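You operate a simulated robot arm through the tools that you are given. There is no shell and no other tool.

You are at the controls of a simulated robot arm. One attempt, no reset.

TASK
Lift both drop rods and the top rod, then zero the counter.
Fine: turn the counter knob to zero and back. Where these are worked on the way, their far stop is far enough and under half their travel is too little: counter knob.

The check looks at the end state, three seconds after you hand in, the way a careful person would. Anything else that was tipped, shoved, dropped, spilled or broken makes it a failure.

THE ROBOT
A 7-joint arm with a two-finger parallel gripper, fixed in place. Base frame: the origin is on the floor under the middle of its stand, x ahead of it, y to its left, z up. Readings come in cm, rad, newtons and seconds.
It reaches about 91 cm from its shoulder. Its first joint turns from -2.897 to 2.897 rad. Payload 3.43 kg.
Tool frame: the origin (TCP) lies between the finger pads and is the grasp point; the fingertips stand 3 cm ahead of it; z points along the fingers, y is the line along which they close. The gripper opens to 9.4 cm. The fingers are 2.8 cm wide and 1 cm thick; the gripper's body (5 by 9.6 cm) begins 5.5 cm behind the TCP.
Orientation is told as [roll, pitch, yaw] about the base's x, y, z axes, in that order, counted from this pose: with the fingers straight down and closing along the base's y, the tool's x points along the base's -x, its y along +y and its z along -z.

THE INTERFACE
- The arm moves only by the tool nudge_tool. Its argument "series" is a list that holds one entry, the list of rows, each a list of 7 numbers: the shift along the tool's x, y, z in cm, then the turn, a rotation vector about the tool's x, y, z in rad, then the opening in per cent of the stroke, from 0 (shut) to 100 (fully open). In form: [[[tx, ty, tz, wx, wy, wz, jaw], ...]]. A call has 1 to 20 rows; each row shifts and turns the commanded pose from where the row before left it, along the tool's axes as they then stand. A row lasts 0.2 s, in which the tool goes at most 5 cm and 0.15 rad; a call with a longer step from one row to the next is refused whole, and so is a gripper value outside its range. A pose out of reach is approached as far as the arm can. The call stops where the force on the tool passes 80 N (or 10 N more than at its start, if that is more) or the arm is blocked; 0.2 s more then pass. Each finger travels about 4.5 cm/s and halts on what it meets, pressing with about 41 N; the grip force reading is that of the motor and also rises with nothing between the fingers. The clock runs only during rows and for 0.2 s after the last one: add rows that do not move to give the fingers time. The reply holds the time, the measured pose of the TCP, the force on the tool along the base axes, the opening and the grip force, in the units named above and with some noise, with the torque about the TCP (base axes, N m) and any sound that the robot's microphone picked up.
- Cameras (640 x 400 px; columns grow to the right, rows downward): "scene" is fixed at [3.25, -63.61, 156.49]; the picture's right is [0.49, -0.87, 0.00], its down [-0.59, -0.33, -0.73] and it looks along [0.64, 0.36, -0.68] (base axes); focal length 214 px, centre (320, 200). "wrist" rides on the gripper at [7.6, 1.4, -10.3] in the tool frame; the picture's right is [-0.18, 0.98, 0.00], its down [-0.75, -0.14, -0.64] and it looks along [-0.63, -0.12, 0.77] (tool axes); focal length 243 px, centre (320, 200). There is no depth. A picture from a camera that has moved, and an enlarged one, comes with that camera's place and axes in the base frame and with its lens. The place of the scene camera against the robot may be out by one fixed shift of up to 2.5 cm in any direction.
- snapshot(camera): a new picture of that camera. No time passes.
- move_column(by): slides the trunk up (or, below 0, down) by that many cm; the arm rides with it, the base frame stays. It gives what a move gives, with no picture.
- zoom(camera, box): a new picture of the part [left, top, right, bottom] of that camera's present view, enlarged. No time passes.
- sign_off(): hands the job in; it is judged then, once.

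Nothing tells you positions but the pictures and the camera data. Unless the task says otherwise, let go and move clear before handing in.

The tools are called after "Call:" as name(argument=value, ...) on one line, values as JSON. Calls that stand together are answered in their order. nudge_tool: Moves the arm, as the interface text tells. Its arguments: {"type":"object","properties":{"series":{"type":"array","items":{"type":"array","items":{"type":"array","items":{"type":"number"}}}}},"required":["series"]} The other tools are called the same way: move_column (by) moves the trunk up or down; snapshot (camera) takes a picture; zoom (camera, box) takes an enlarged picture of a part of a camera's view; sign_off () hands the job in.

At the start:

```text
time: 0.0
tool_pos: [39.02, -38.29, 139.36]
tcp_rot: [0.0, 0.001, 0.0]
contact_force: [0.0, 0.8, -0.5]
wrist_torque: [0.01, -0.04, 0.02]
grip_width: 9.38
finger_force: 0.1
trunk travel left (down, up): [-57.5, 3.5]
```

scene: 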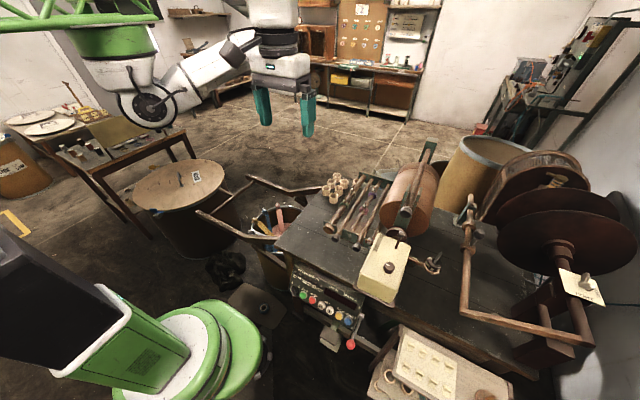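
wrist: 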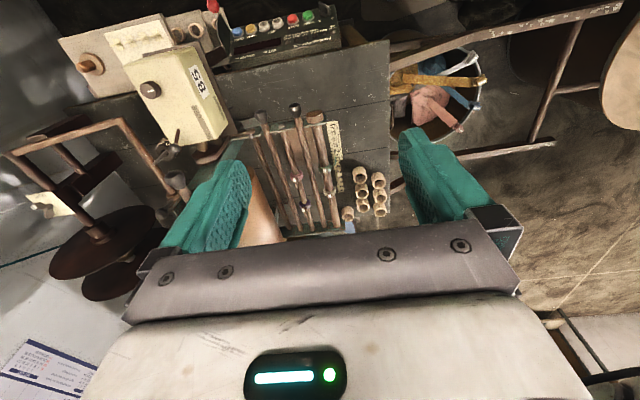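

The scene shows a workbench carrying a winding machine: a cream box with a knob, a set of rods lying or standing on the bench, a bent rod frame, and a control panel. I'll look closer to identify the counter, the drop rods and the top rod.

Call:
zoom(camera="scene", box=[280, 130, 460, 250])

Call:
zoom(camera="scene", box=[340, 200, 500, 300])

Call:
zoom(camera="scene", box=[440, 140, 640, 300])

Call:
zoom(camera="scene", box=[270, 240, 430, 360])

Call:
zoom(camera="scene", box=[360, 310, 540, 400])

Call:
zoom(camera="wrist", box=[220, 80, 400, 240])

Call:
zoom(camera="wrist", box=[60, 0, 260, 160])

Call:
zoom(camera="wrist", box=[0, 100, 200, 300])

```text
3.33 times, centred on (370, 190) of scene
camera zoom: at [3.25, -63.61, 156.49], right [0.49, -0.87, 0.0], down [-0.59, -0.33, -0.73], along [0.64, 0.36, -0.68], focal length 715 px, centre (153, 233)
```

zoom: 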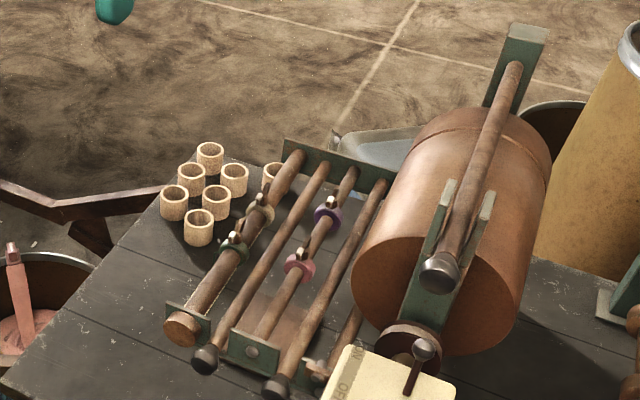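

```text
4.00 times, centred on (420, 250) of scene
camera zoom: at [3.25, -63.61, 156.49], right [0.49, -0.87, 0.0], down [-0.59, -0.33, -0.73], along [0.64, 0.36, -0.68], focal length 858 px, centre (-80, 0)
```

zoom: 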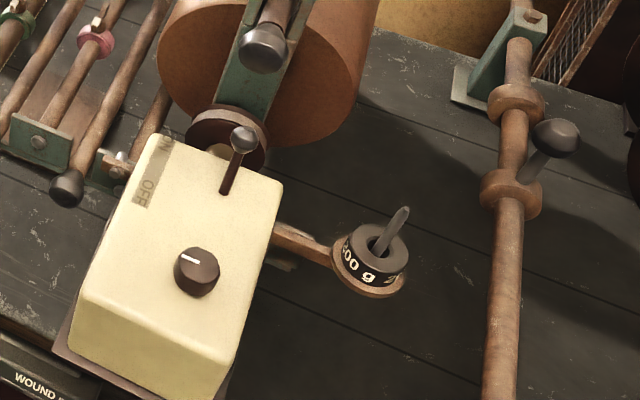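

```text
2.50 times, centred on (540, 220) of scene
camera zoom: at [3.25, -63.61, 156.49], right [0.49, -0.87, 0.0], down [-0.59, -0.33, -0.73], along [0.64, 0.36, -0.68], focal length 536 px, centre (-230, 150)
```

zoom: 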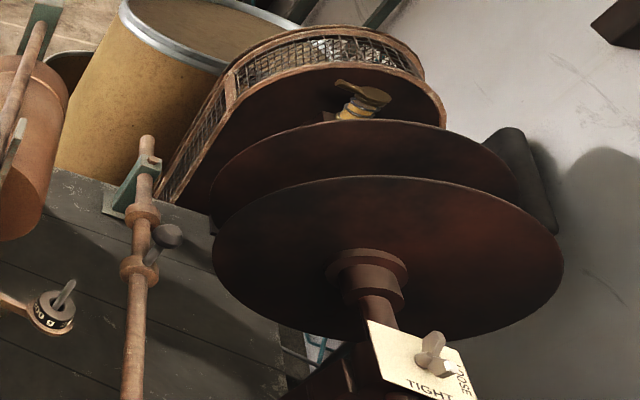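

```text
3.33 times, centred on (350, 300) of scene
camera zoom: at [3.25, -63.61, 156.49], right [0.49, -0.87, 0.0], down [-0.59, -0.33, -0.73], along [0.64, 0.36, -0.68], focal length 715 px, centre (220, -133)
```

zoom: 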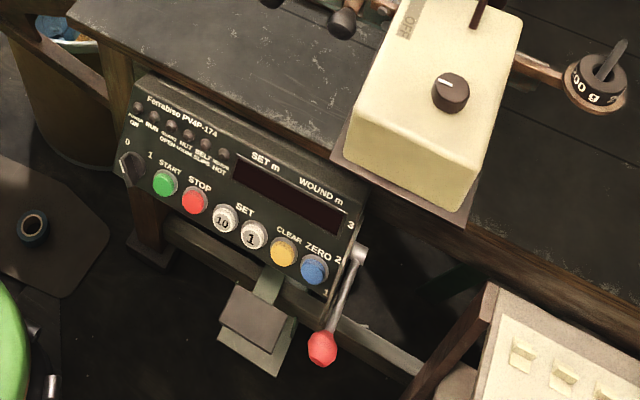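

```text
3.56 times, centred on (450, 355) of scene
camera zoom: at [3.25, -63.61, 156.49], right [0.49, -0.87, 0.0], down [-0.59, -0.33, -0.73], along [0.64, 0.36, -0.68], focal length 763 px, centre (-142, -351)
```

zoom: 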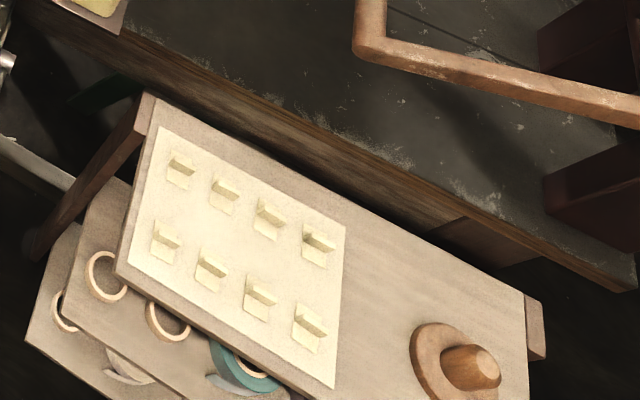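

```text
2.50 times, centred on (310, 160) of wrist
camera zoom: at [31.28, -36.82, 149.76], right [0.18, 0.98, 0.0], down [0.75, -0.14, 0.64], along [0.63, -0.12, -0.77], focal length 606 px, centre (345, 300)
```

zoom: 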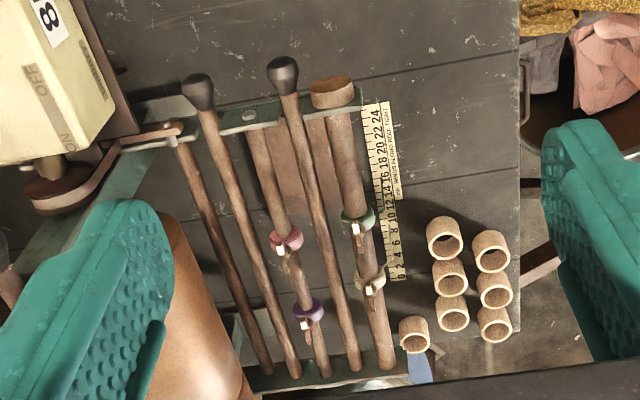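

```text
2.50 times, centred on (160, 80) of wrist
camera zoom: at [31.28, -36.82, 149.76], right [0.18, 0.98, 0.0], down [0.75, -0.14, 0.64], along [0.63, -0.12, -0.77], focal length 606 px, centre (720, 500)
```

zoom: 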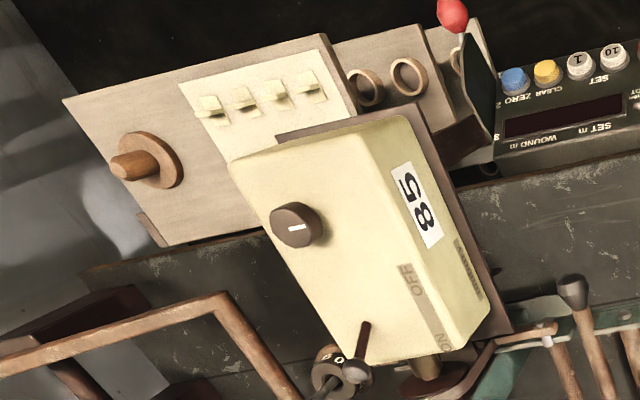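

```text
2.00 times, centred on (100, 200) of wrist
camera zoom: at [31.28, -36.82, 149.76], right [0.18, 0.98, 0.0], down [0.75, -0.14, 0.64], along [0.63, -0.12, -0.77], focal length 485 px, centre (760, 200)
```

zoom: 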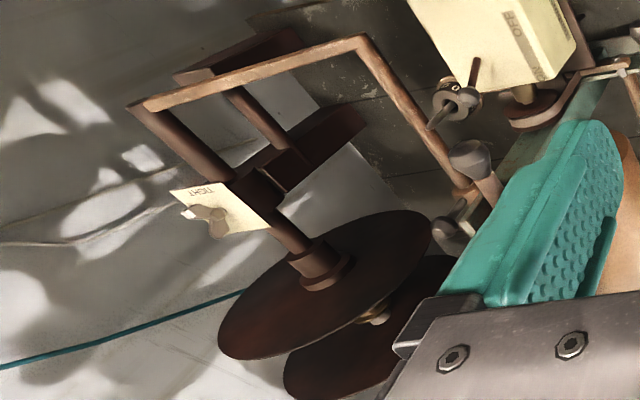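

The two rods with black ball handles on the left rack look like the drop rods. The black-balled rod over the copper drum looks like the top rod, and the cream box carries the counter knob. I'll move the tool sideways, high up, to get a second wrist view for triangulation.

Call:
nudge_tool(series=[[[2.5, -4, 0, 0, 0, 0, 100], [2.5, -4, 0, 0, 0, 0, 100], [2.5, -4, 0, 0, 0, 0, 100], [2.5, -4, 0, 0, 0, 0, 100], [0, 0, 0, 0, 0, 0, 100]]])

Call:
snapshot(camera="wrist")

Call:
snapshot(camera="scene")

```text
time: 1.2
tool_pos: [28.75, -54.41, 139.63]
tcp_rot: [-0.001, 0.0, 0.0]
contact_force: [-0.1, -0.1, 0.1]
wrist_torque: [0.02, -0.03, -0.02]
grip_width: 9.4
finger_force: 0.0
trunk travel left (down, up): [-57.5, 3.5]
```

```text
taken
camera wrist: at [21.2, -52.9, 149.86], right [0.18, 0.98, 0.0], down [0.75, -0.14, 0.64], along [0.63, -0.12, -0.77], focal length 243 px, centre (320, 200)
```

wrist: 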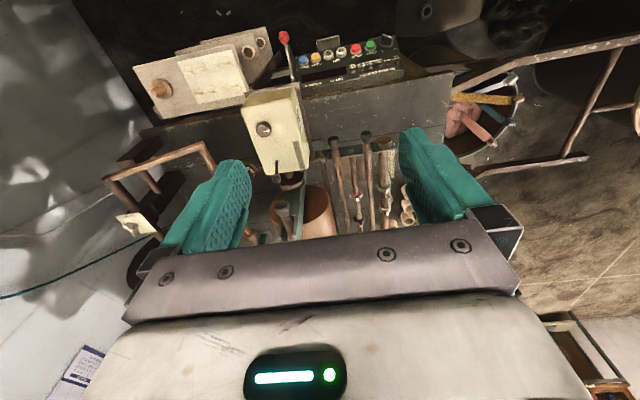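

```text
taken
```

scene: 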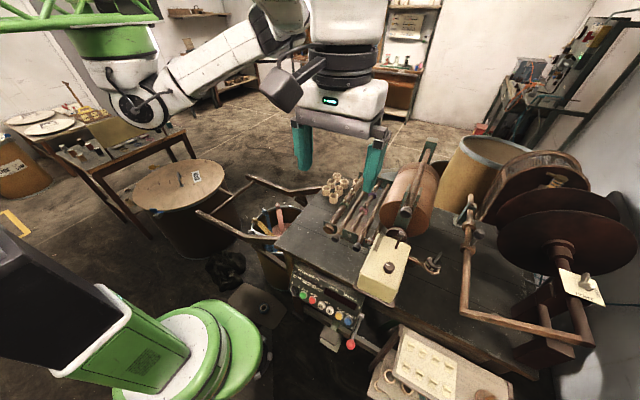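

The view now shows the balls of the two lower rods and the cream box from a lower angle. I'll zoom to measure pixel positions.

Call:
zoom(camera="wrist", box=[230, 80, 430, 240])

Call:
zoom(camera="wrist", box=[120, 20, 440, 180])

Call:
zoom(camera="scene", box=[310, 130, 450, 270])

```text
2.50 times, centred on (330, 160) of wrist
camera zoom: at [21.2, -52.9, 149.86], right [0.18, 0.98, 0.0], down [0.75, -0.14, 0.64], along [0.63, -0.12, -0.77], focal length 606 px, centre (295, 300)
```

zoom: 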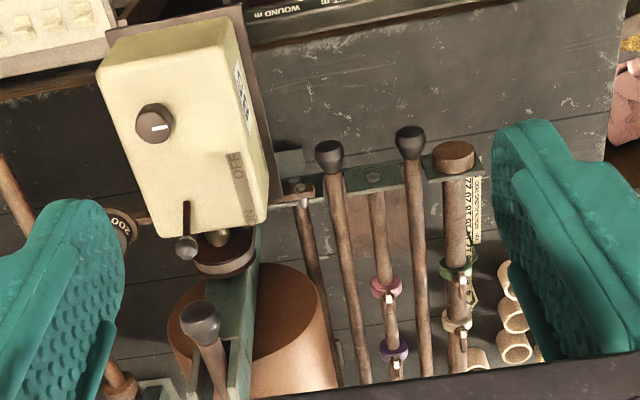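

```text
2.00 times, centred on (280, 100) of wrist
camera zoom: at [21.2, -52.9, 149.86], right [0.18, 0.98, 0.0], down [0.75, -0.14, 0.64], along [0.63, -0.12, -0.77], focal length 485 px, centre (400, 400)
```

zoom: 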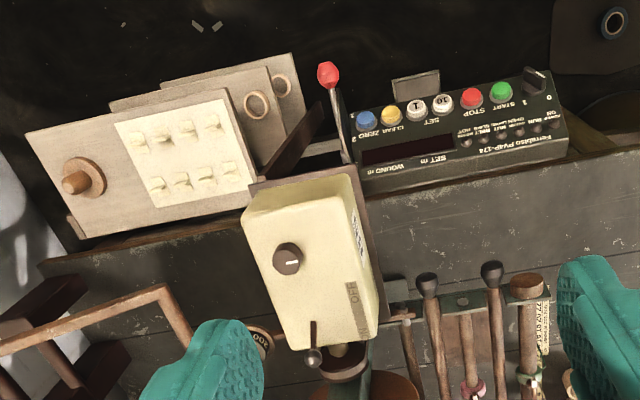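

```text
2.86 times, centred on (380, 200) of scene
camera zoom: at [3.25, -63.61, 156.49], right [0.49, -0.87, 0.0], down [-0.59, -0.33, -0.73], along [0.64, 0.36, -0.68], focal length 613 px, centre (149, 200)
```

zoom: 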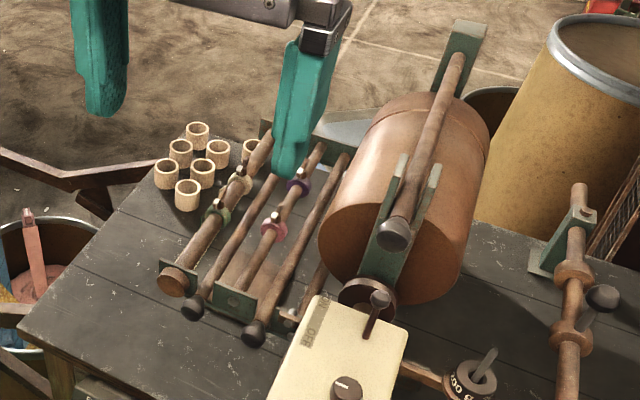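

Triangulating the two wrist views gives these positions:
- Drop-rod balls: about (50, -46, 92) and (50, -55, 92.5).
- Top-rod ball: about (50, -66, 116).
- Knob on the cream box: about (37.7, -66.5, 107).

I'll go closer above the box to read its markings.

Call:
nudge_tool(series=[[[-1.3, -2.3, 3.6, 0, 0, 0, 100], [-1.3, -2.3, 3.6, 0, 0, 0, 100], [-1.3, -2.3, 3.6, 0, 0, 0, 100], [-1.3, -2.3, 3.6, 0, 0, 0, 100], [-1.3, -2.3, 3.6, 0, 0, 0, 100], [0, 0, 0, 0, 0, 0, 100]]])

Call:
snapshot(camera="wrist")

Call:
zoom(camera="wrist", box=[220, 20, 420, 220])

```text
time: 2.6
tool_pos: [35.3, -65.84, 121.24]
tcp_rot: [0.0, 0.0, 0.001]
contact_force: [0.0, -0.1, -0.3]
wrist_torque: [0.01, -0.01, 0.03]
grip_width: 9.42
finger_force: 0.1
trunk travel left (down, up): [-57.5, 3.5]
```

```text
taken
camera wrist: at [27.76, -64.51, 131.6], right [0.18, 0.98, 0.0], down [0.75, -0.14, 0.64], along [0.63, -0.12, -0.77], focal length 243 px, centre (320, 200)
```

wrist: 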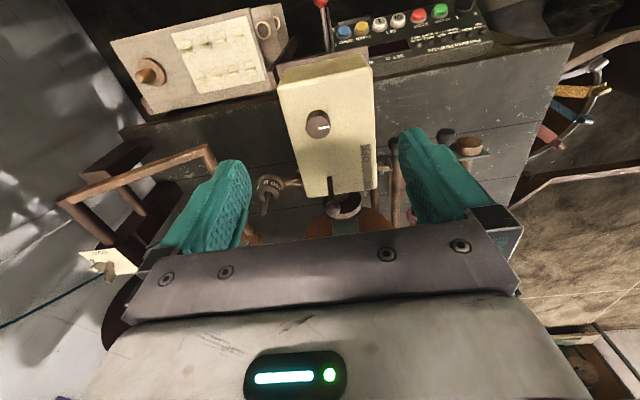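

```text
2.00 times, centred on (320, 120) of wrist
camera zoom: at [27.76, -64.51, 131.6], right [0.18, 0.98, 0.0], down [0.75, -0.14, 0.64], along [0.63, -0.12, -0.77], focal length 485 px, centre (320, 360)
```

zoom: 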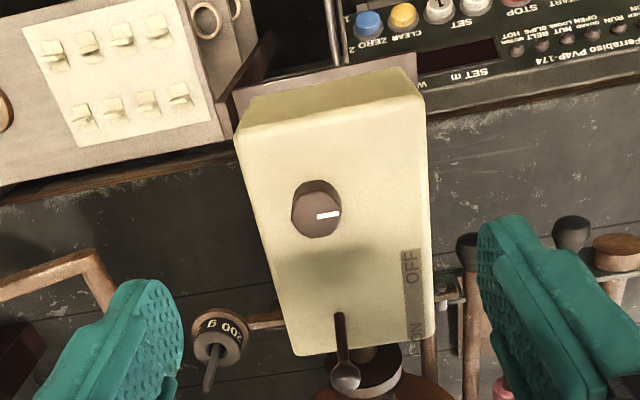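

The cream box has a dark knob with a white pointer towards +y, an ON/OFF lever and a "85" window on its side. I'll zoom in more on the knob to look for marks.

Call:
zoom(camera="wrist", box=[270, 50, 380, 220])

Call:
zoom(camera="scene", box=[350, 225, 420, 310])

Call:
zoom(camera="wrist", box=[300, 0, 500, 120])

Call:
zoom(camera="scene", box=[380, 130, 450, 250])

```text
2.35 times, centred on (325, 135) of wrist
camera zoom: at [27.76, -64.51, 131.6], right [0.18, 0.98, 0.0], down [0.75, -0.14, 0.64], along [0.63, -0.12, -0.77], focal length 571 px, centre (308, 353)
```

zoom: 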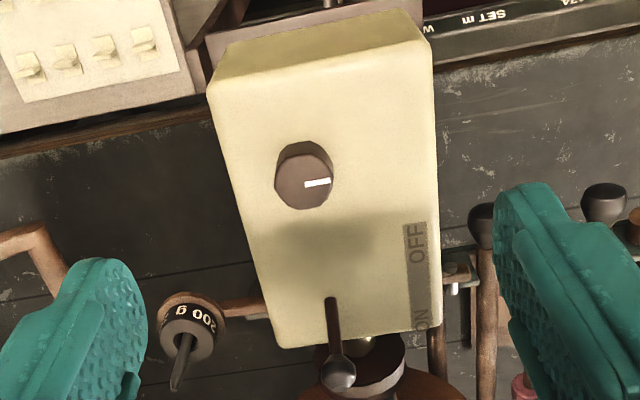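

```text
4.71 times, centred on (385, 268) of scene
camera zoom: at [3.25, -63.61, 156.49], right [0.49, -0.87, 0.0], down [-0.59, -0.33, -0.73], along [0.64, 0.36, -0.68], focal length 1009 px, centre (14, -118)
```

zoom: 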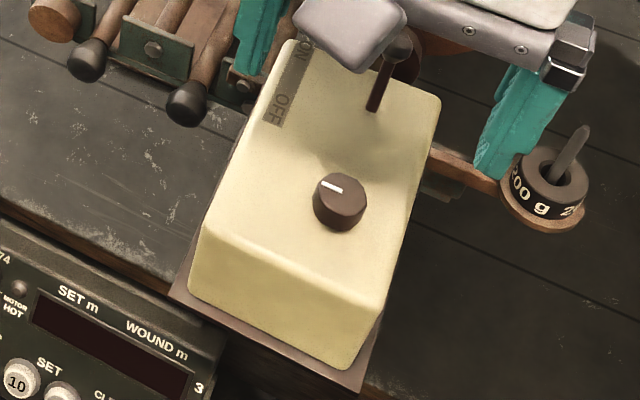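

```text
3.20 times, centred on (400, 60) of wrist
camera zoom: at [27.76, -64.51, 131.6], right [0.18, 0.98, 0.0], down [0.75, -0.14, 0.64], along [0.63, -0.12, -0.77], focal length 776 px, centre (64, 648)
```

zoom: 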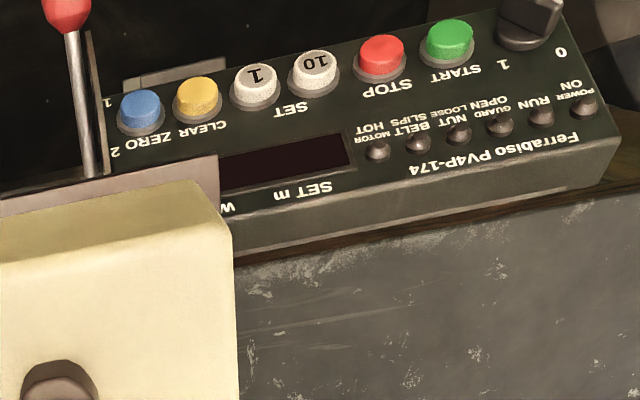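

```text
3.33 times, centred on (415, 190) of scene
camera zoom: at [3.25, -63.61, 156.49], right [0.49, -0.87, 0.0], down [-0.59, -0.33, -0.73], along [0.64, 0.36, -0.68], focal length 715 px, centre (3, 233)
```

zoom: 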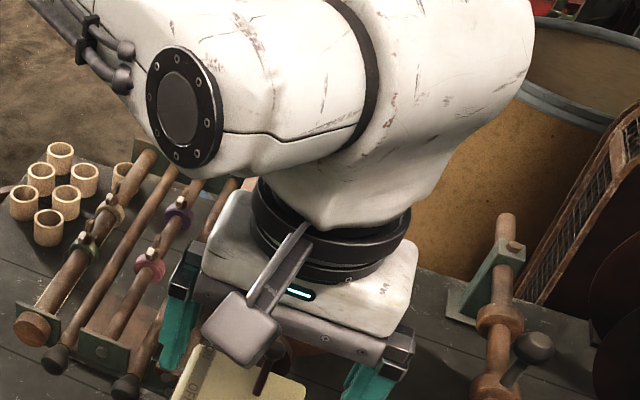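

No scale marks are visible, and the pointer simply faces +y. The counter is the cream box with the "85" window. Before touching anything I want to see how the rods are hinged at their far ends, so I'll pull back, tilt the tool forward and look along them.

Call:
nudge_tool(series=[[[0, 0, -4, 0, 0, 0, 100], [0, 0, -4, 0, 0, 0, 100], [0, 0, -4, 0, 0, 0, 100], [1, 4, -1, 0, -0.1, 0, 100], [1, 4, 0, 0, -0.1, 0, 100], [1, 4, 0, 0, -0.1, 0, 100], [1, 4, 0, 0, -0.1, 0, 100], [1, 3, 0, 0, -0.1, 0, 100], [0, 0, 0, 0, 0, 0, 100]]])

Call:
snapshot(camera="wrist")

Call:
zoom(camera="wrist", box=[220, 80, 440, 240])

```text
time: 4.6
tool_pos: [30.6, -46.64, 133.44]
tcp_rot: [-0.002, -0.502, -0.001]
contact_force: [-1.0, 0.0, 0.2]
wrist_torque: [-0.02, -0.02, 0.04]
grip_width: 9.4
finger_force: 0.0
trunk travel left (down, up): [-57.5, 3.5]
```

```text
taken
camera wrist: at [18.88, -45.18, 138.74], right [0.16, 0.98, 0.09], down [0.35, -0.14, 0.93], along [0.92, -0.12, -0.37], focal length 243 px, centre (320, 200)
```

wrist: 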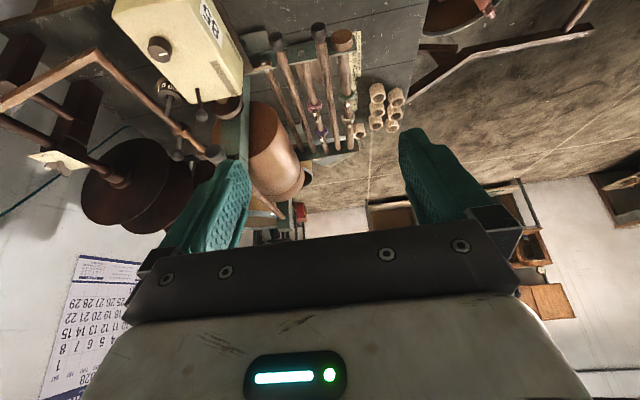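

```text
2.50 times, centred on (330, 160) of wrist
camera zoom: at [18.88, -45.18, 138.74], right [0.16, 0.98, 0.09], down [0.35, -0.14, 0.93], along [0.92, -0.12, -0.37], focal length 606 px, centre (295, 300)
```

zoom: 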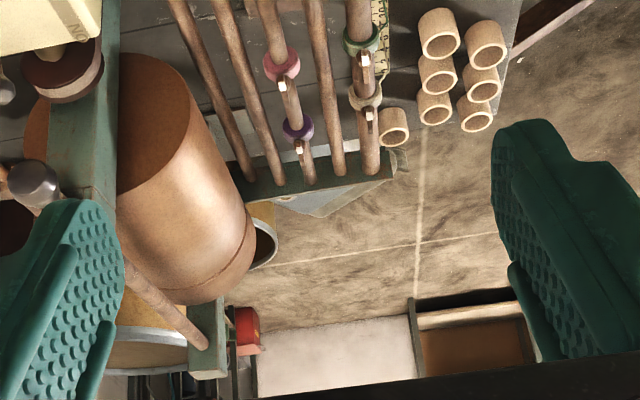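

This view shows the far ends well. I'll zoom in on the rods' near bracket, their far bracket and the top rod's far support.

Call:
zoom(camera="wrist", box=[290, 110, 370, 170])

Call:
zoom(camera="wrist", box=[250, 10, 370, 100])

Call:
zoom(camera="wrist", box=[200, 130, 320, 240])

Call:
zoom(camera="wrist", box=[100, 0, 260, 100])

Call:
zoom(camera="scene", box=[380, 130, 450, 250])

Call:
zoom(camera="scene", box=[320, 160, 400, 220])

Call:
zoom(camera="scene", box=[310, 200, 390, 260])

```text
6.67 times, centred on (330, 140) of wrist
camera zoom: at [18.88, -45.18, 138.74], right [0.16, 0.98, 0.09], down [0.35, -0.14, 0.93], along [0.92, -0.12, -0.37], focal length 1618 px, centre (253, 600)
```

zoom: 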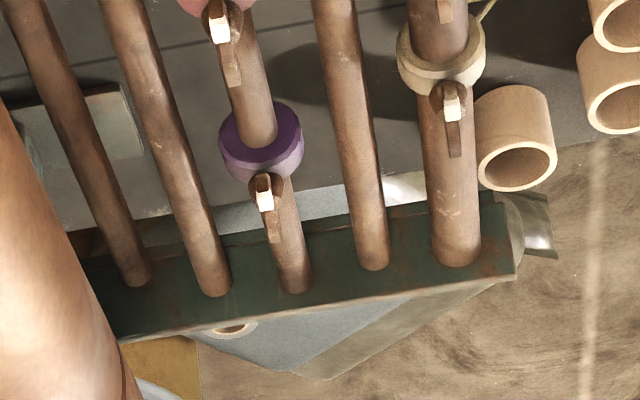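

```text
4.44 times, centred on (310, 55) of wrist
camera zoom: at [18.88, -45.18, 138.74], right [0.16, 0.98, 0.09], down [0.35, -0.14, 0.93], along [0.92, -0.12, -0.37], focal length 1078 px, centre (364, 844)
```

zoom: 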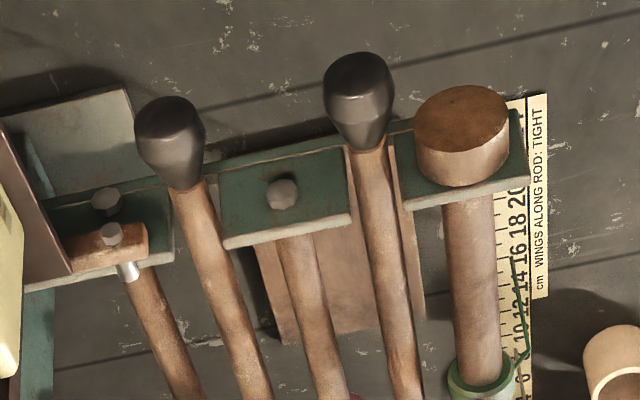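

```text
3.64 times, centred on (260, 185) of wrist
camera zoom: at [18.88, -45.18, 138.74], right [0.16, 0.98, 0.09], down [0.35, -0.14, 0.93], along [0.92, -0.12, -0.37], focal length 882 px, centre (538, 254)
```

zoom: 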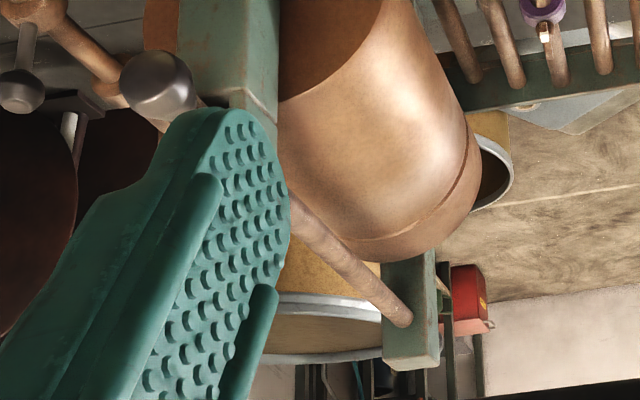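

```text
4.00 times, centred on (180, 50) of wrist
camera zoom: at [18.88, -45.18, 138.74], right [0.16, 0.98, 0.09], down [0.35, -0.14, 0.93], along [0.92, -0.12, -0.37], focal length 970 px, centre (880, 800)
```

zoom: 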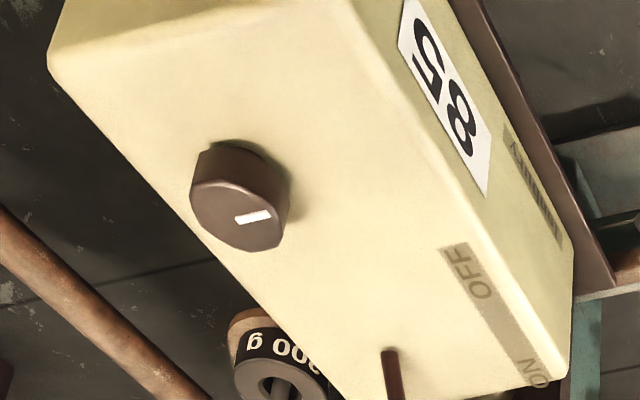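

```text
3.33 times, centred on (415, 190) of scene
camera zoom: at [3.25, -63.61, 156.49], right [0.49, -0.87, 0.0], down [-0.59, -0.33, -0.73], along [0.64, 0.36, -0.68], focal length 715 px, centre (3, 233)
```

zoom: 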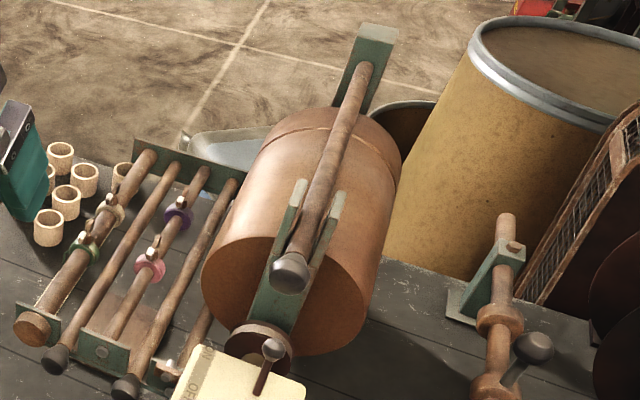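

```text
6.67 times, centred on (360, 190) of scene
camera zoom: at [3.25, -63.61, 156.49], right [0.49, -0.87, 0.0], down [-0.59, -0.33, -0.73], along [0.64, 0.36, -0.68], focal length 1430 px, centre (53, 267)
```

zoom: 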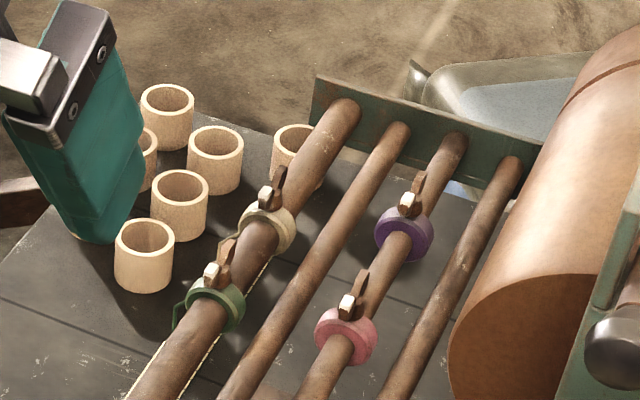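

```text
6.67 times, centred on (350, 230) of scene
camera zoom: at [3.25, -63.61, 156.49], right [0.49, -0.87, 0.0], down [-0.59, -0.33, -0.73], along [0.64, 0.36, -0.68], focal length 1430 px, centre (120, 0)
```

zoom: 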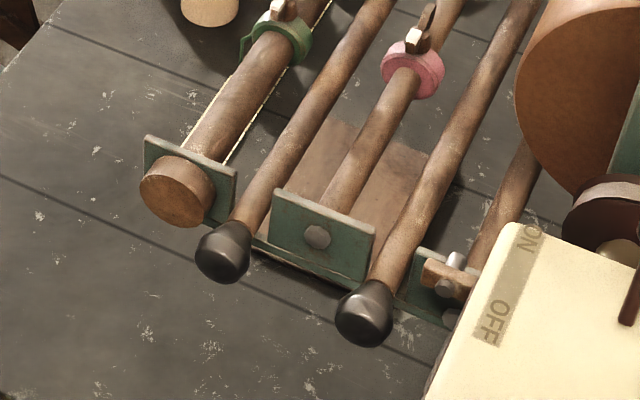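

The arrangement is clear now. Both drop rods (black handles) pivot at the far bracket and lie in open slots of the near bracket. The top rod pivots on a tall post and lies in a fork over the drum. The bench top is at about z=82, and the drop-rod handles are about 2.9 cm wide at z≈92. I'll approach the left drop rod's handle from above first.

Call:
nudge_tool(series=[[[0, 0, 0, 0, 0.15, 0, 60], [-0.41, 0.03, 4.05, 0, 0, 0, 55], [-0.41, 0.03, 4.05, 0, 0, 0, 50], [-0.41, 0.03, 4.05, 0, 0, 0, 50], [-0.41, 0.03, 4.05, 0, 0, 0, 50], [-0.41, 0.03, 4.05, 0, 0, 0, 50], [-0.41, 0.03, 4.05, 0, 0, 0, 50], [-0.41, 0.03, 4.05, 0, 0, 0, 50], [-0.41, 0.03, 4.05, 0, 0, 0, 50], [-0.41, 0.03, 4.05, 0, 0, 0, 50], [0, 0, 0, 0, 0, 0, 50]]])

Call:
snapshot(camera="wrist")

Call:
zoom(camera="scene", box=[290, 160, 410, 260])

```text
time: 7.0
tool_pos: [46.46, -46.53, 100.43]
tcp_rot: [0.0, -0.348, -0.002]
contact_force: [-0.6, 0.0, 0.3]
wrist_torque: [-0.01, -0.02, 0.0]
grip_width: 4.7
finger_force: 0.2
trunk travel left (down, up): [-57.5, 3.5]
```

```text
taken
camera wrist: at [35.71, -44.97, 107.41], right [0.17, 0.98, 0.06], down [0.49, -0.14, 0.86], along [0.86, -0.12, -0.5], focal length 243 px, centre (320, 200)
```

wrist: 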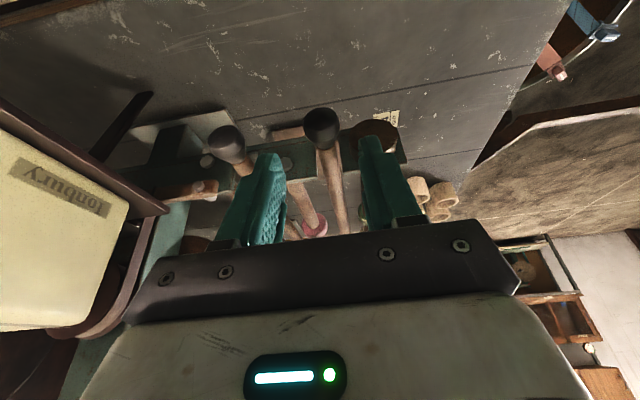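

```text
4.00 times, centred on (350, 210) of scene
camera zoom: at [3.25, -63.61, 156.49], right [0.49, -0.87, 0.0], down [-0.59, -0.33, -0.73], along [0.64, 0.36, -0.68], focal length 858 px, centre (200, 160)
```

zoom: 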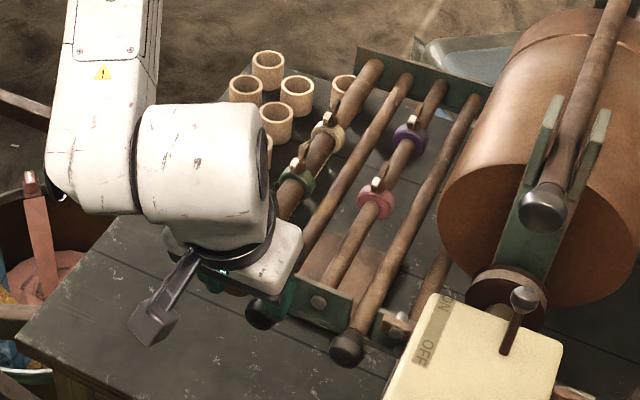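

The ball sits between the fingers' planes. I'll take a close zoom to check clearance to the cap of the thick rod.

Call:
zoom(camera="wrist", box=[220, 80, 440, 250])

```text
2.35 times, centred on (330, 165) of wrist
camera zoom: at [35.71, -44.97, 107.41], right [0.17, 0.98, 0.06], down [0.49, -0.14, 0.86], along [0.86, -0.12, -0.5], focal length 571 px, centre (296, 282)
```

zoom: 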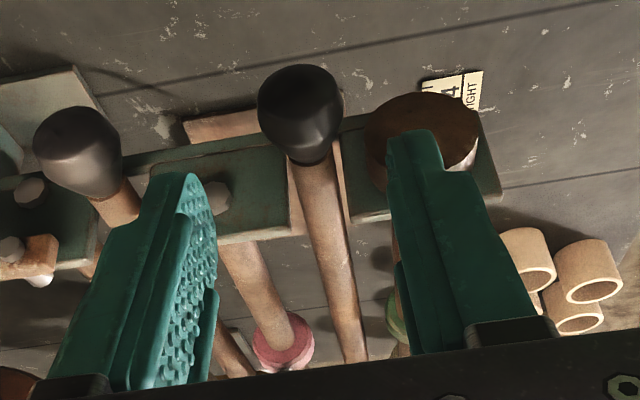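

The cap's face is at x≈52.3, so with the fingers ending near x≈51.7 there's room. I'm going down to the handle slowly.

Call:
nudge_tool(series=[[[-0.022, 0.015, 1.0, 0, 0, 0, 50], [-0.022, 0.015, 1.0, 0, 0, 0, 50], [-0.022, 0.015, 1.0, 0, 0, 0, 50], [-0.022, 0.015, 1.0, 0, 0, 0, 50], [-0.022, 0.015, 1.0, 0, 0, 0, 50], [-0.022, 0.015, 1.0, 0, 0, 0, 50], [-0.022, 0.015, 1.0, 0, 0, 0, 50], [-0.022, 0.015, 0.9, 0, 0, 0, 50], [0, 0, 0, 0, 0, 0, 50]]])

Call:
zoom(camera="wrist", box=[220, 80, 440, 250])

Call:
zoom(camera="scene", box=[290, 160, 410, 260])

```text
time: 9.0
tool_pos: [49.28, -46.49, 93.2]
tcp_rot: [0.0, -0.349, 0.0]
contact_force: [-0.4, -0.1, 0.0]
wrist_torque: [-0.01, 0.0, 0.06]
grip_width: 4.72
finger_force: 0.0
trunk travel left (down, up): [-57.5, 3.5]
```

```text
2.35 times, centred on (330, 165) of wrist
camera zoom: at [38.7, -45.05, 100.18], right [0.17, 0.98, 0.06], down [0.49, -0.14, 0.86], along [0.86, -0.12, -0.5], focal length 571 px, centre (296, 282)
```

zoom: 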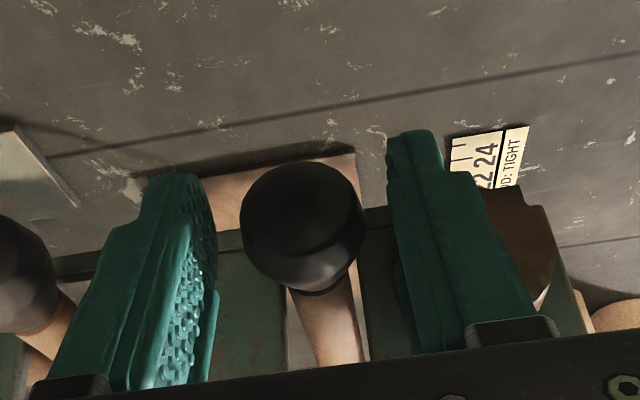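

```text
4.00 times, centred on (350, 210) of scene
camera zoom: at [3.25, -63.61, 156.49], right [0.49, -0.87, 0.0], down [-0.59, -0.33, -0.73], along [0.64, 0.36, -0.68], focal length 858 px, centre (200, 160)
```

zoom: 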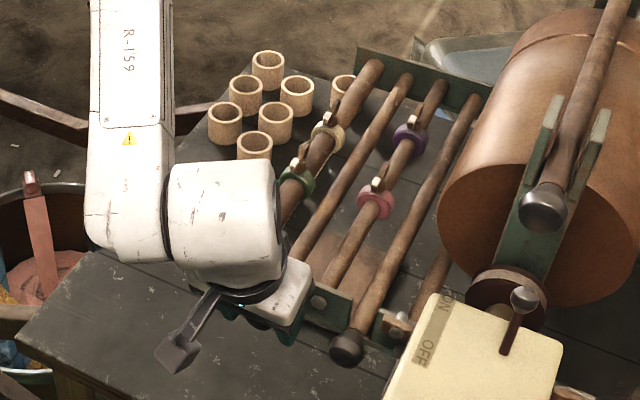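

The handle is between the fingers. I'm closing on it.

Call:
nudge_tool(series=[[[0, 0.05, 0, 0, 0, 0, 25], [0, 0.05, 0, 0, 0, 0, 10], [0, 0, 0, 0, 0, 0, 10], [0, 0, 0, 0, 0, 0, 10]]])

Call:
zoom(camera="wrist", box=[220, 80, 440, 250])

```text
time: 10.0
tool_pos: [49.39, -46.35, 93.22]
tcp_rot: [-0.002, -0.348, 0.001]
contact_force: [-1.3, -1.7, -1.4]
wrist_torque: [-0.04, 0.03, -0.02]
grip_width: 3.08
finger_force: 44.8
trunk travel left (down, up): [-57.5, 3.5]
```

```text
2.35 times, centred on (330, 165) of wrist
camera zoom: at [38.72, -44.94, 100.18], right [0.17, 0.98, 0.06], down [0.49, -0.14, 0.86], along [0.86, -0.12, -0.5], focal length 571 px, centre (296, 282)
```

zoom: 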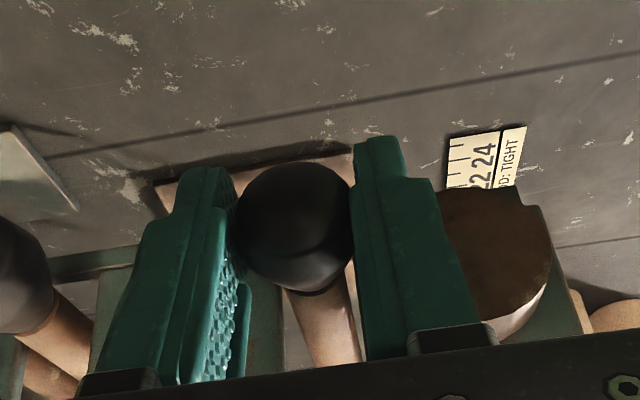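

The handle is gripped (3.1 cm, 45 N). I'm lifting gently along the arc about the far pivot, a first small bit, to see how it behaves.

Call:
nudge_tool(series=[[[-0.77, 0, -1.88, 0, 0.025, 0, 10], [-0.83, 0, -1.86, 0, 0.025, 0, 10], [-0.87, 0, -1.84, 0, 0.025, 0, 10], [-0.91, 0, -1.82, 0, 0.025, 0, 10], [0, 0, 0, 0, 0, 0, 10]]])

Call:
snapshot(camera="wrist")

Call:
zoom(camera="scene", box=[290, 130, 430, 250])

```text
time: 11.2
tool_pos: [50.34, -46.52, 101.26]
tcp_rot: [-0.002, -0.248, -0.001]
contact_force: [2.4, -9.4, -4.0]
wrist_torque: [-0.14, 0.57, -0.03]
grip_width: 3.07
finger_force: 45.2
trunk travel left (down, up): [-57.5, 3.5]
```

```text
taken
camera wrist: at [40.36, -44.94, 109.35], right [0.18, 0.98, 0.04], down [0.57, -0.14, 0.81], along [0.8, -0.12, -0.59], focal length 243 px, centre (320, 200)
```

wrist: 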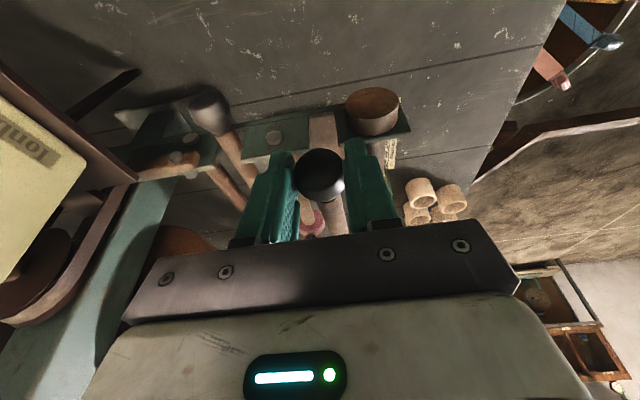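

```text
3.33 times, centred on (360, 190) of scene
camera zoom: at [3.25, -63.61, 156.49], right [0.49, -0.87, 0.0], down [-0.59, -0.33, -0.73], along [0.64, 0.36, -0.68], focal length 715 px, centre (187, 233)
```

zoom: 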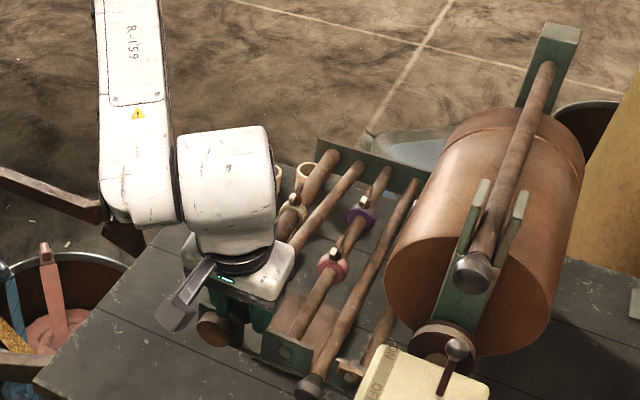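

The rod comes up freely (about 4 N vertical, some side force), so it is hinged at the far end. I'll continue along the arc with a slight sideways relief.

Call:
nudge_tool(series=[[[-1.53, -0.05, -2.84, 0, 0.0152, 0, 10], [-1.72, -0.05, -2.74, 0, 0.0152, 0, 10], [-1.88, -0.05, -2.62, 0, 0.0152, 0, 10], [-2.05, -0.05, -2.51, 0, 0.0152, 0, 10], [0, 0, 0, 0, 0, 0, 10]]])

Call:
snapshot(camera="wrist")

Call:
zoom(camera="scene", box=[290, 130, 430, 250])

```text
time: 12.4
tool_pos: [54.84, -46.57, 113.32]
tcp_rot: [0.002, -0.189, -0.002]
contact_force: [-8.3, 16.2, 0.8]
wrist_torque: [0.42, 0.83, 0.16]
grip_width: 3.09
finger_force: 45.2
trunk travel left (down, up): [-57.5, 3.5]
```

```text
taken
camera wrist: at [45.42, -44.99, 121.91], right [0.18, 0.98, 0.04], down [0.62, -0.14, 0.77], along [0.76, -0.12, -0.63], focal length 243 px, centre (320, 200)
```

wrist: 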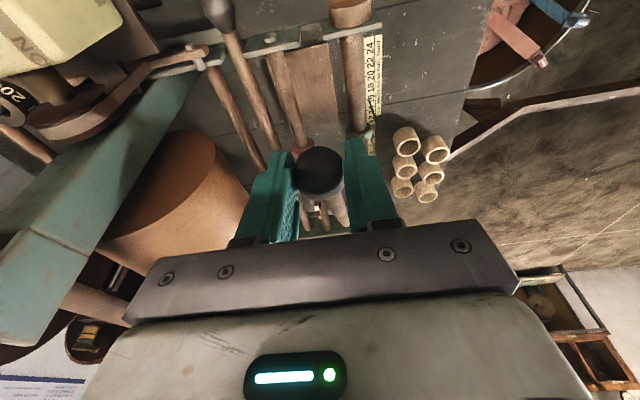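

```text
3.33 times, centred on (360, 190) of scene
camera zoom: at [3.25, -63.61, 156.49], right [0.49, -0.87, 0.0], down [-0.59, -0.33, -0.73], along [0.64, 0.36, -0.68], focal length 715 px, centre (187, 233)
```

zoom: 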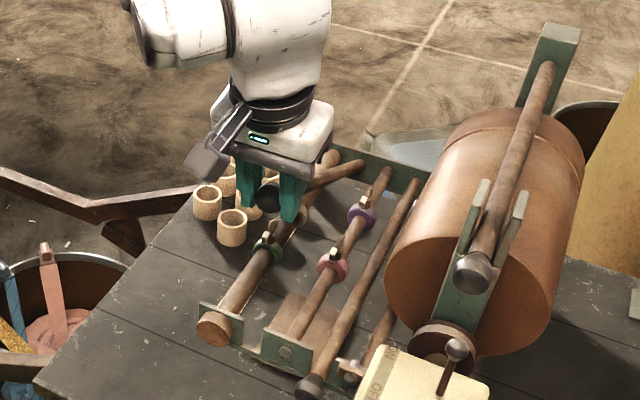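

Side force has flipped to +16 N. I'll pause to read the static force before going on.

Call:
nudge_tool(series=[[[0, 0, 0, 0, 0, 0, 10], [0, 0, 0, 0, 0, 0, 10], [0, 0, 0, 0, 0, 0, 10]]])

Call:
zoom(camera="wrist", box=[220, 80, 440, 250])

```text
time: 13.2
tool_pos: [54.79, -46.5, 113.36]
tcp_rot: [0.001, -0.19, -0.001]
contact_force: [-8.9, 25.5, 3.6]
wrist_torque: [0.5, -0.09, 0.0]
grip_width: 3.09
finger_force: 44.5
trunk travel left (down, up): [-57.5, 3.5]
```

```text
2.35 times, centred on (330, 165) of wrist
camera zoom: at [45.42, -44.99, 121.91], right [0.18, 0.98, 0.04], down [0.62, -0.14, 0.77], along [0.76, -0.12, -0.63], focal length 571 px, centre (296, 282)
```

zoom: 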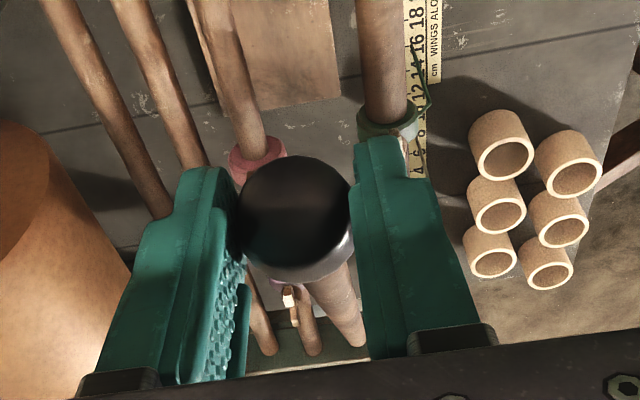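

The geometry is nearly right; the rod only wants a bit more +y. I'll correct that and continue upward.

Call:
nudge_tool(series=[[[0, 0.17, 0, 0, 0, 0, 10], [-2.16, 0, -2.38, 0, 0.0152, 0, 10], [-2.32, 0, -2.23, 0, 0.0152, 0, 10], [-2.47, 0, -2.05, 0, 0.0152, 0, 10], [-2.62, 0, -1.9, 0, 0.0152, 0, 10], [0, 0, 0, 0, 0, 0, 10]]])

Call:
zoom(camera="wrist", box=[220, 80, 440, 250])

Call:
zoom(camera="scene", box=[290, 110, 430, 230])

```text
time: 14.6
tool_pos: [62.88, -46.42, 123.47]
tcp_rot: [-0.004, -0.129, -0.004]
contact_force: [-8.3, 7.4, 4.2]
wrist_torque: [0.12, 0.71, -0.01]
grip_width: 3.07
finger_force: 44.7
trunk travel left (down, up): [-57.5, 3.5]
```

```text
2.35 times, centred on (330, 165) of wrist
camera zoom: at [54.02, -44.91, 132.6], right [0.19, 0.98, 0.02], down [0.66, -0.14, 0.73], along [0.72, -0.12, -0.68], focal length 571 px, centre (296, 282)
```

zoom: 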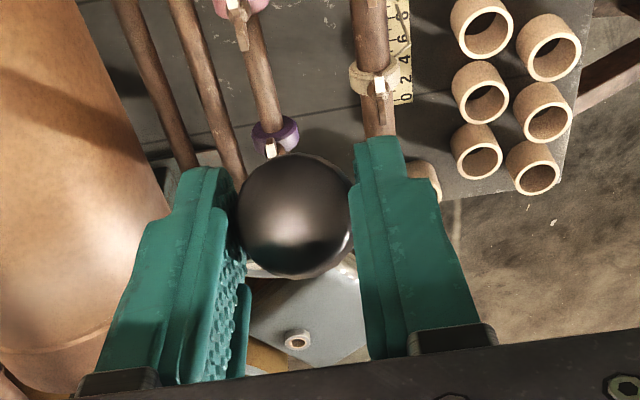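

```text
3.33 times, centred on (360, 170) of scene
camera zoom: at [3.25, -63.61, 156.49], right [0.49, -0.87, 0.0], down [-0.59, -0.33, -0.73], along [0.64, 0.36, -0.68], focal length 715 px, centre (187, 300)
```

zoom: 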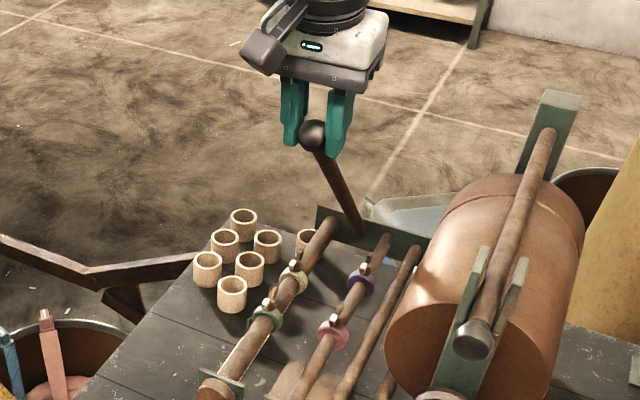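

Rod one is at roughly 48° and following well. Continuing the arc.

Call:
nudge_tool(series=[[[-2.7, 0.04, -1.78, 0, 0.0152, 0, 10], [-2.84, 0, -1.55, 0, 0.0152, 0, 10], [-2.94, 0, -1.36, 0, 0.0152, 0, 10], [-3.03, 0, -1.17, 0, 0.0152, 0, 10], [0, 0, 0, 0, 0, 0, 10]]])

Call:
zoom(camera="scene", box=[290, 90, 430, 210])

```text
time: 15.8
tool_pos: [73.82, -46.42, 130.53]
tcp_rot: [-0.004, -0.067, -0.004]
contact_force: [-7.9, -9.8, 12.2]
wrist_torque: [-0.6, 0.71, 0.04]
grip_width: 3.1
finger_force: 44.9
trunk travel left (down, up): [-57.5, 3.5]
```

```text
3.33 times, centred on (360, 150) of scene
camera zoom: at [3.25, -63.61, 156.49], right [0.49, -0.87, 0.0], down [-0.59, -0.33, -0.73], along [0.64, 0.36, -0.68], focal length 715 px, centre (187, 367)
```

zoom: 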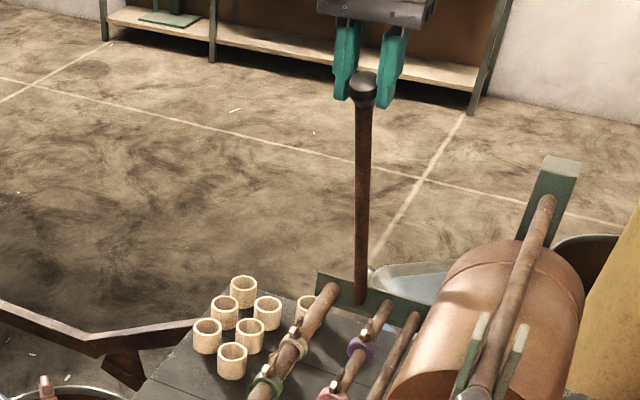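

At about 66° now. Continuing in the same way towards vertical.

Call:
nudge_tool(series=[[[-3.02, -0.05, -1.07, 0, 0.0152, 0, 10], [-3.12, 0, -0.78, 0, 0.0152, 0, 10], [-3.19, 0, -0.56, 0, 0.0152, 0, 10], [0, 0, 0, 0, 0, 0, 10]]])

Call:
zoom(camera="scene", box=[290, 70, 430, 190])

```text
time: 16.8
tool_pos: [82.78, -46.42, 133.16]
tcp_rot: [0.0, -0.02, -0.001]
contact_force: [-4.8, -7.5, 4.6]
wrist_torque: [-0.03, 1.4, -0.04]
grip_width: 3.09
finger_force: 44.8
trunk travel left (down, up): [-57.5, 3.5]
```

```text
3.33 times, centred on (360, 130) of scene
camera zoom: at [3.25, -63.61, 156.49], right [0.49, -0.87, 0.0], down [-0.59, -0.33, -0.73], along [0.64, 0.36, -0.68], focal length 715 px, centre (187, 433)
```

zoom: 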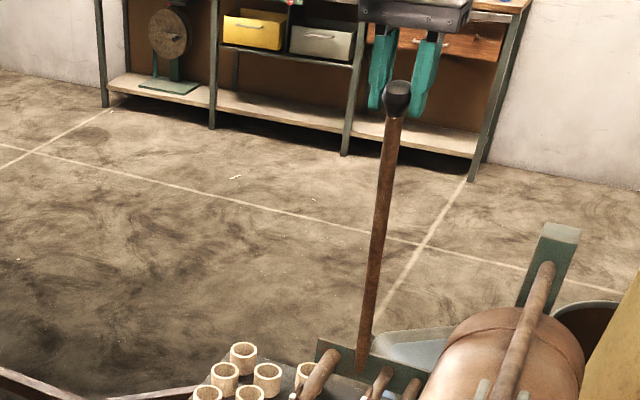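

About 80° and still moving freely. I'll take two more small steps to see whether there's a stop near vertical.

Call:
nudge_tool(series=[[[-3.2, -0.03, -0.36, 0, 0.01, 0, 10], [-2.0, 0, -0.1, 0, 0.0, 0, 10], [0, 0, 0, 0, 0, 0, 10], [0, 0, 0, 0, 0, 0, 10]]])

Call:
zoom(camera="scene", box=[290, 60, 430, 180])

```text
time: 17.8
tool_pos: [85.63, -46.32, 133.61]
tcp_rot: [-0.011, -0.013, -0.01]
contact_force: [-4.0, -52.2, 6.8]
wrist_torque: [-0.6, 1.23, -0.11]
grip_width: 3.06
finger_force: 45.3
out of reach, approached as far as the arm can: row 1, 2
trunk travel left (down, up): [-57.5, 3.5]
```

```text
3.33 times, centred on (360, 120) of scene
camera zoom: at [3.25, -63.61, 156.49], right [0.49, -0.87, 0.0], down [-0.59, -0.33, -0.73], along [0.64, 0.36, -0.68], focal length 715 px, centre (187, 467)
```

zoom: 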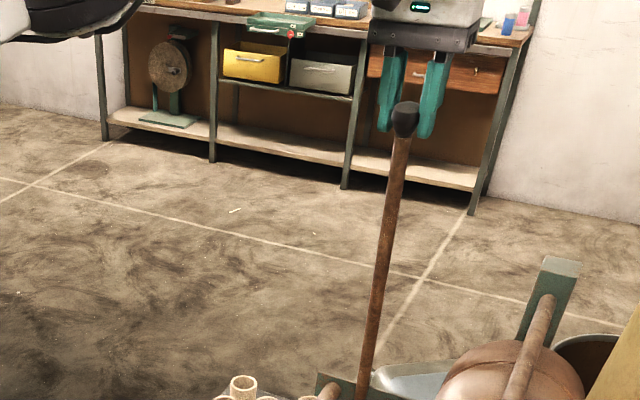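

The arm reached its limit with the tool straight down. I'll back off slightly, then tilt the fingers forward around the handle to gain reach.

Call:
nudge_tool(series=[[[2.2, 0, 0.2, 0, 0, 0, 10], [0, 0, 0, 0, 0, 0, 10]]])

```text
time: 18.4
tool_pos: [83.68, -46.44, 133.18]
tcp_rot: [-0.013, -0.015, -0.007]
contact_force: [2.3, -58.5, 3.6]
wrist_torque: [-0.68, -1.24, 0.14]
grip_width: 3.1
finger_force: 44.9
trunk travel left (down, up): [-57.5, 3.5]
```

A side force of -58 N built up from the out-of-reach approximation. I'll relieve it by moving toward -y a little.

Call:
nudge_tool(series=[[[0, -0.2, 0, 0, 0, 0, 10], [0, -0.15, 0, 0, 0, 0, 10], [0, 0, 0, 0, 0, 0, 10]]])

```text
time: 19.2
tool_pos: [83.66, -46.42, 133.24]
tcp_rot: [-0.008, -0.014, -0.004]
contact_force: [-2.6, -45.5, 4.1]
wrist_torque: [-0.8, 0.58, 0.17]
grip_width: 3.08
finger_force: 45.2
trunk travel left (down, up): [-57.5, 3.5]
```

Call:
nudge_tool(series=[[[0, -0.3, 0, 0, 0, 0, 10], [0, -0.3, 0, 0, 0, 0, 10], [0, 0, 0, 0, 0, 0, 10]]])

```text
time: 20.0
tool_pos: [83.89, -46.51, 133.29]
tcp_rot: [0.0, -0.013, 0.0]
contact_force: [-3.8, -22.5, 6.2]
wrist_torque: [-0.47, 0.67, 0.02]
grip_width: 3.09
finger_force: 45.2
trunk travel left (down, up): [-57.5, 3.5]
```

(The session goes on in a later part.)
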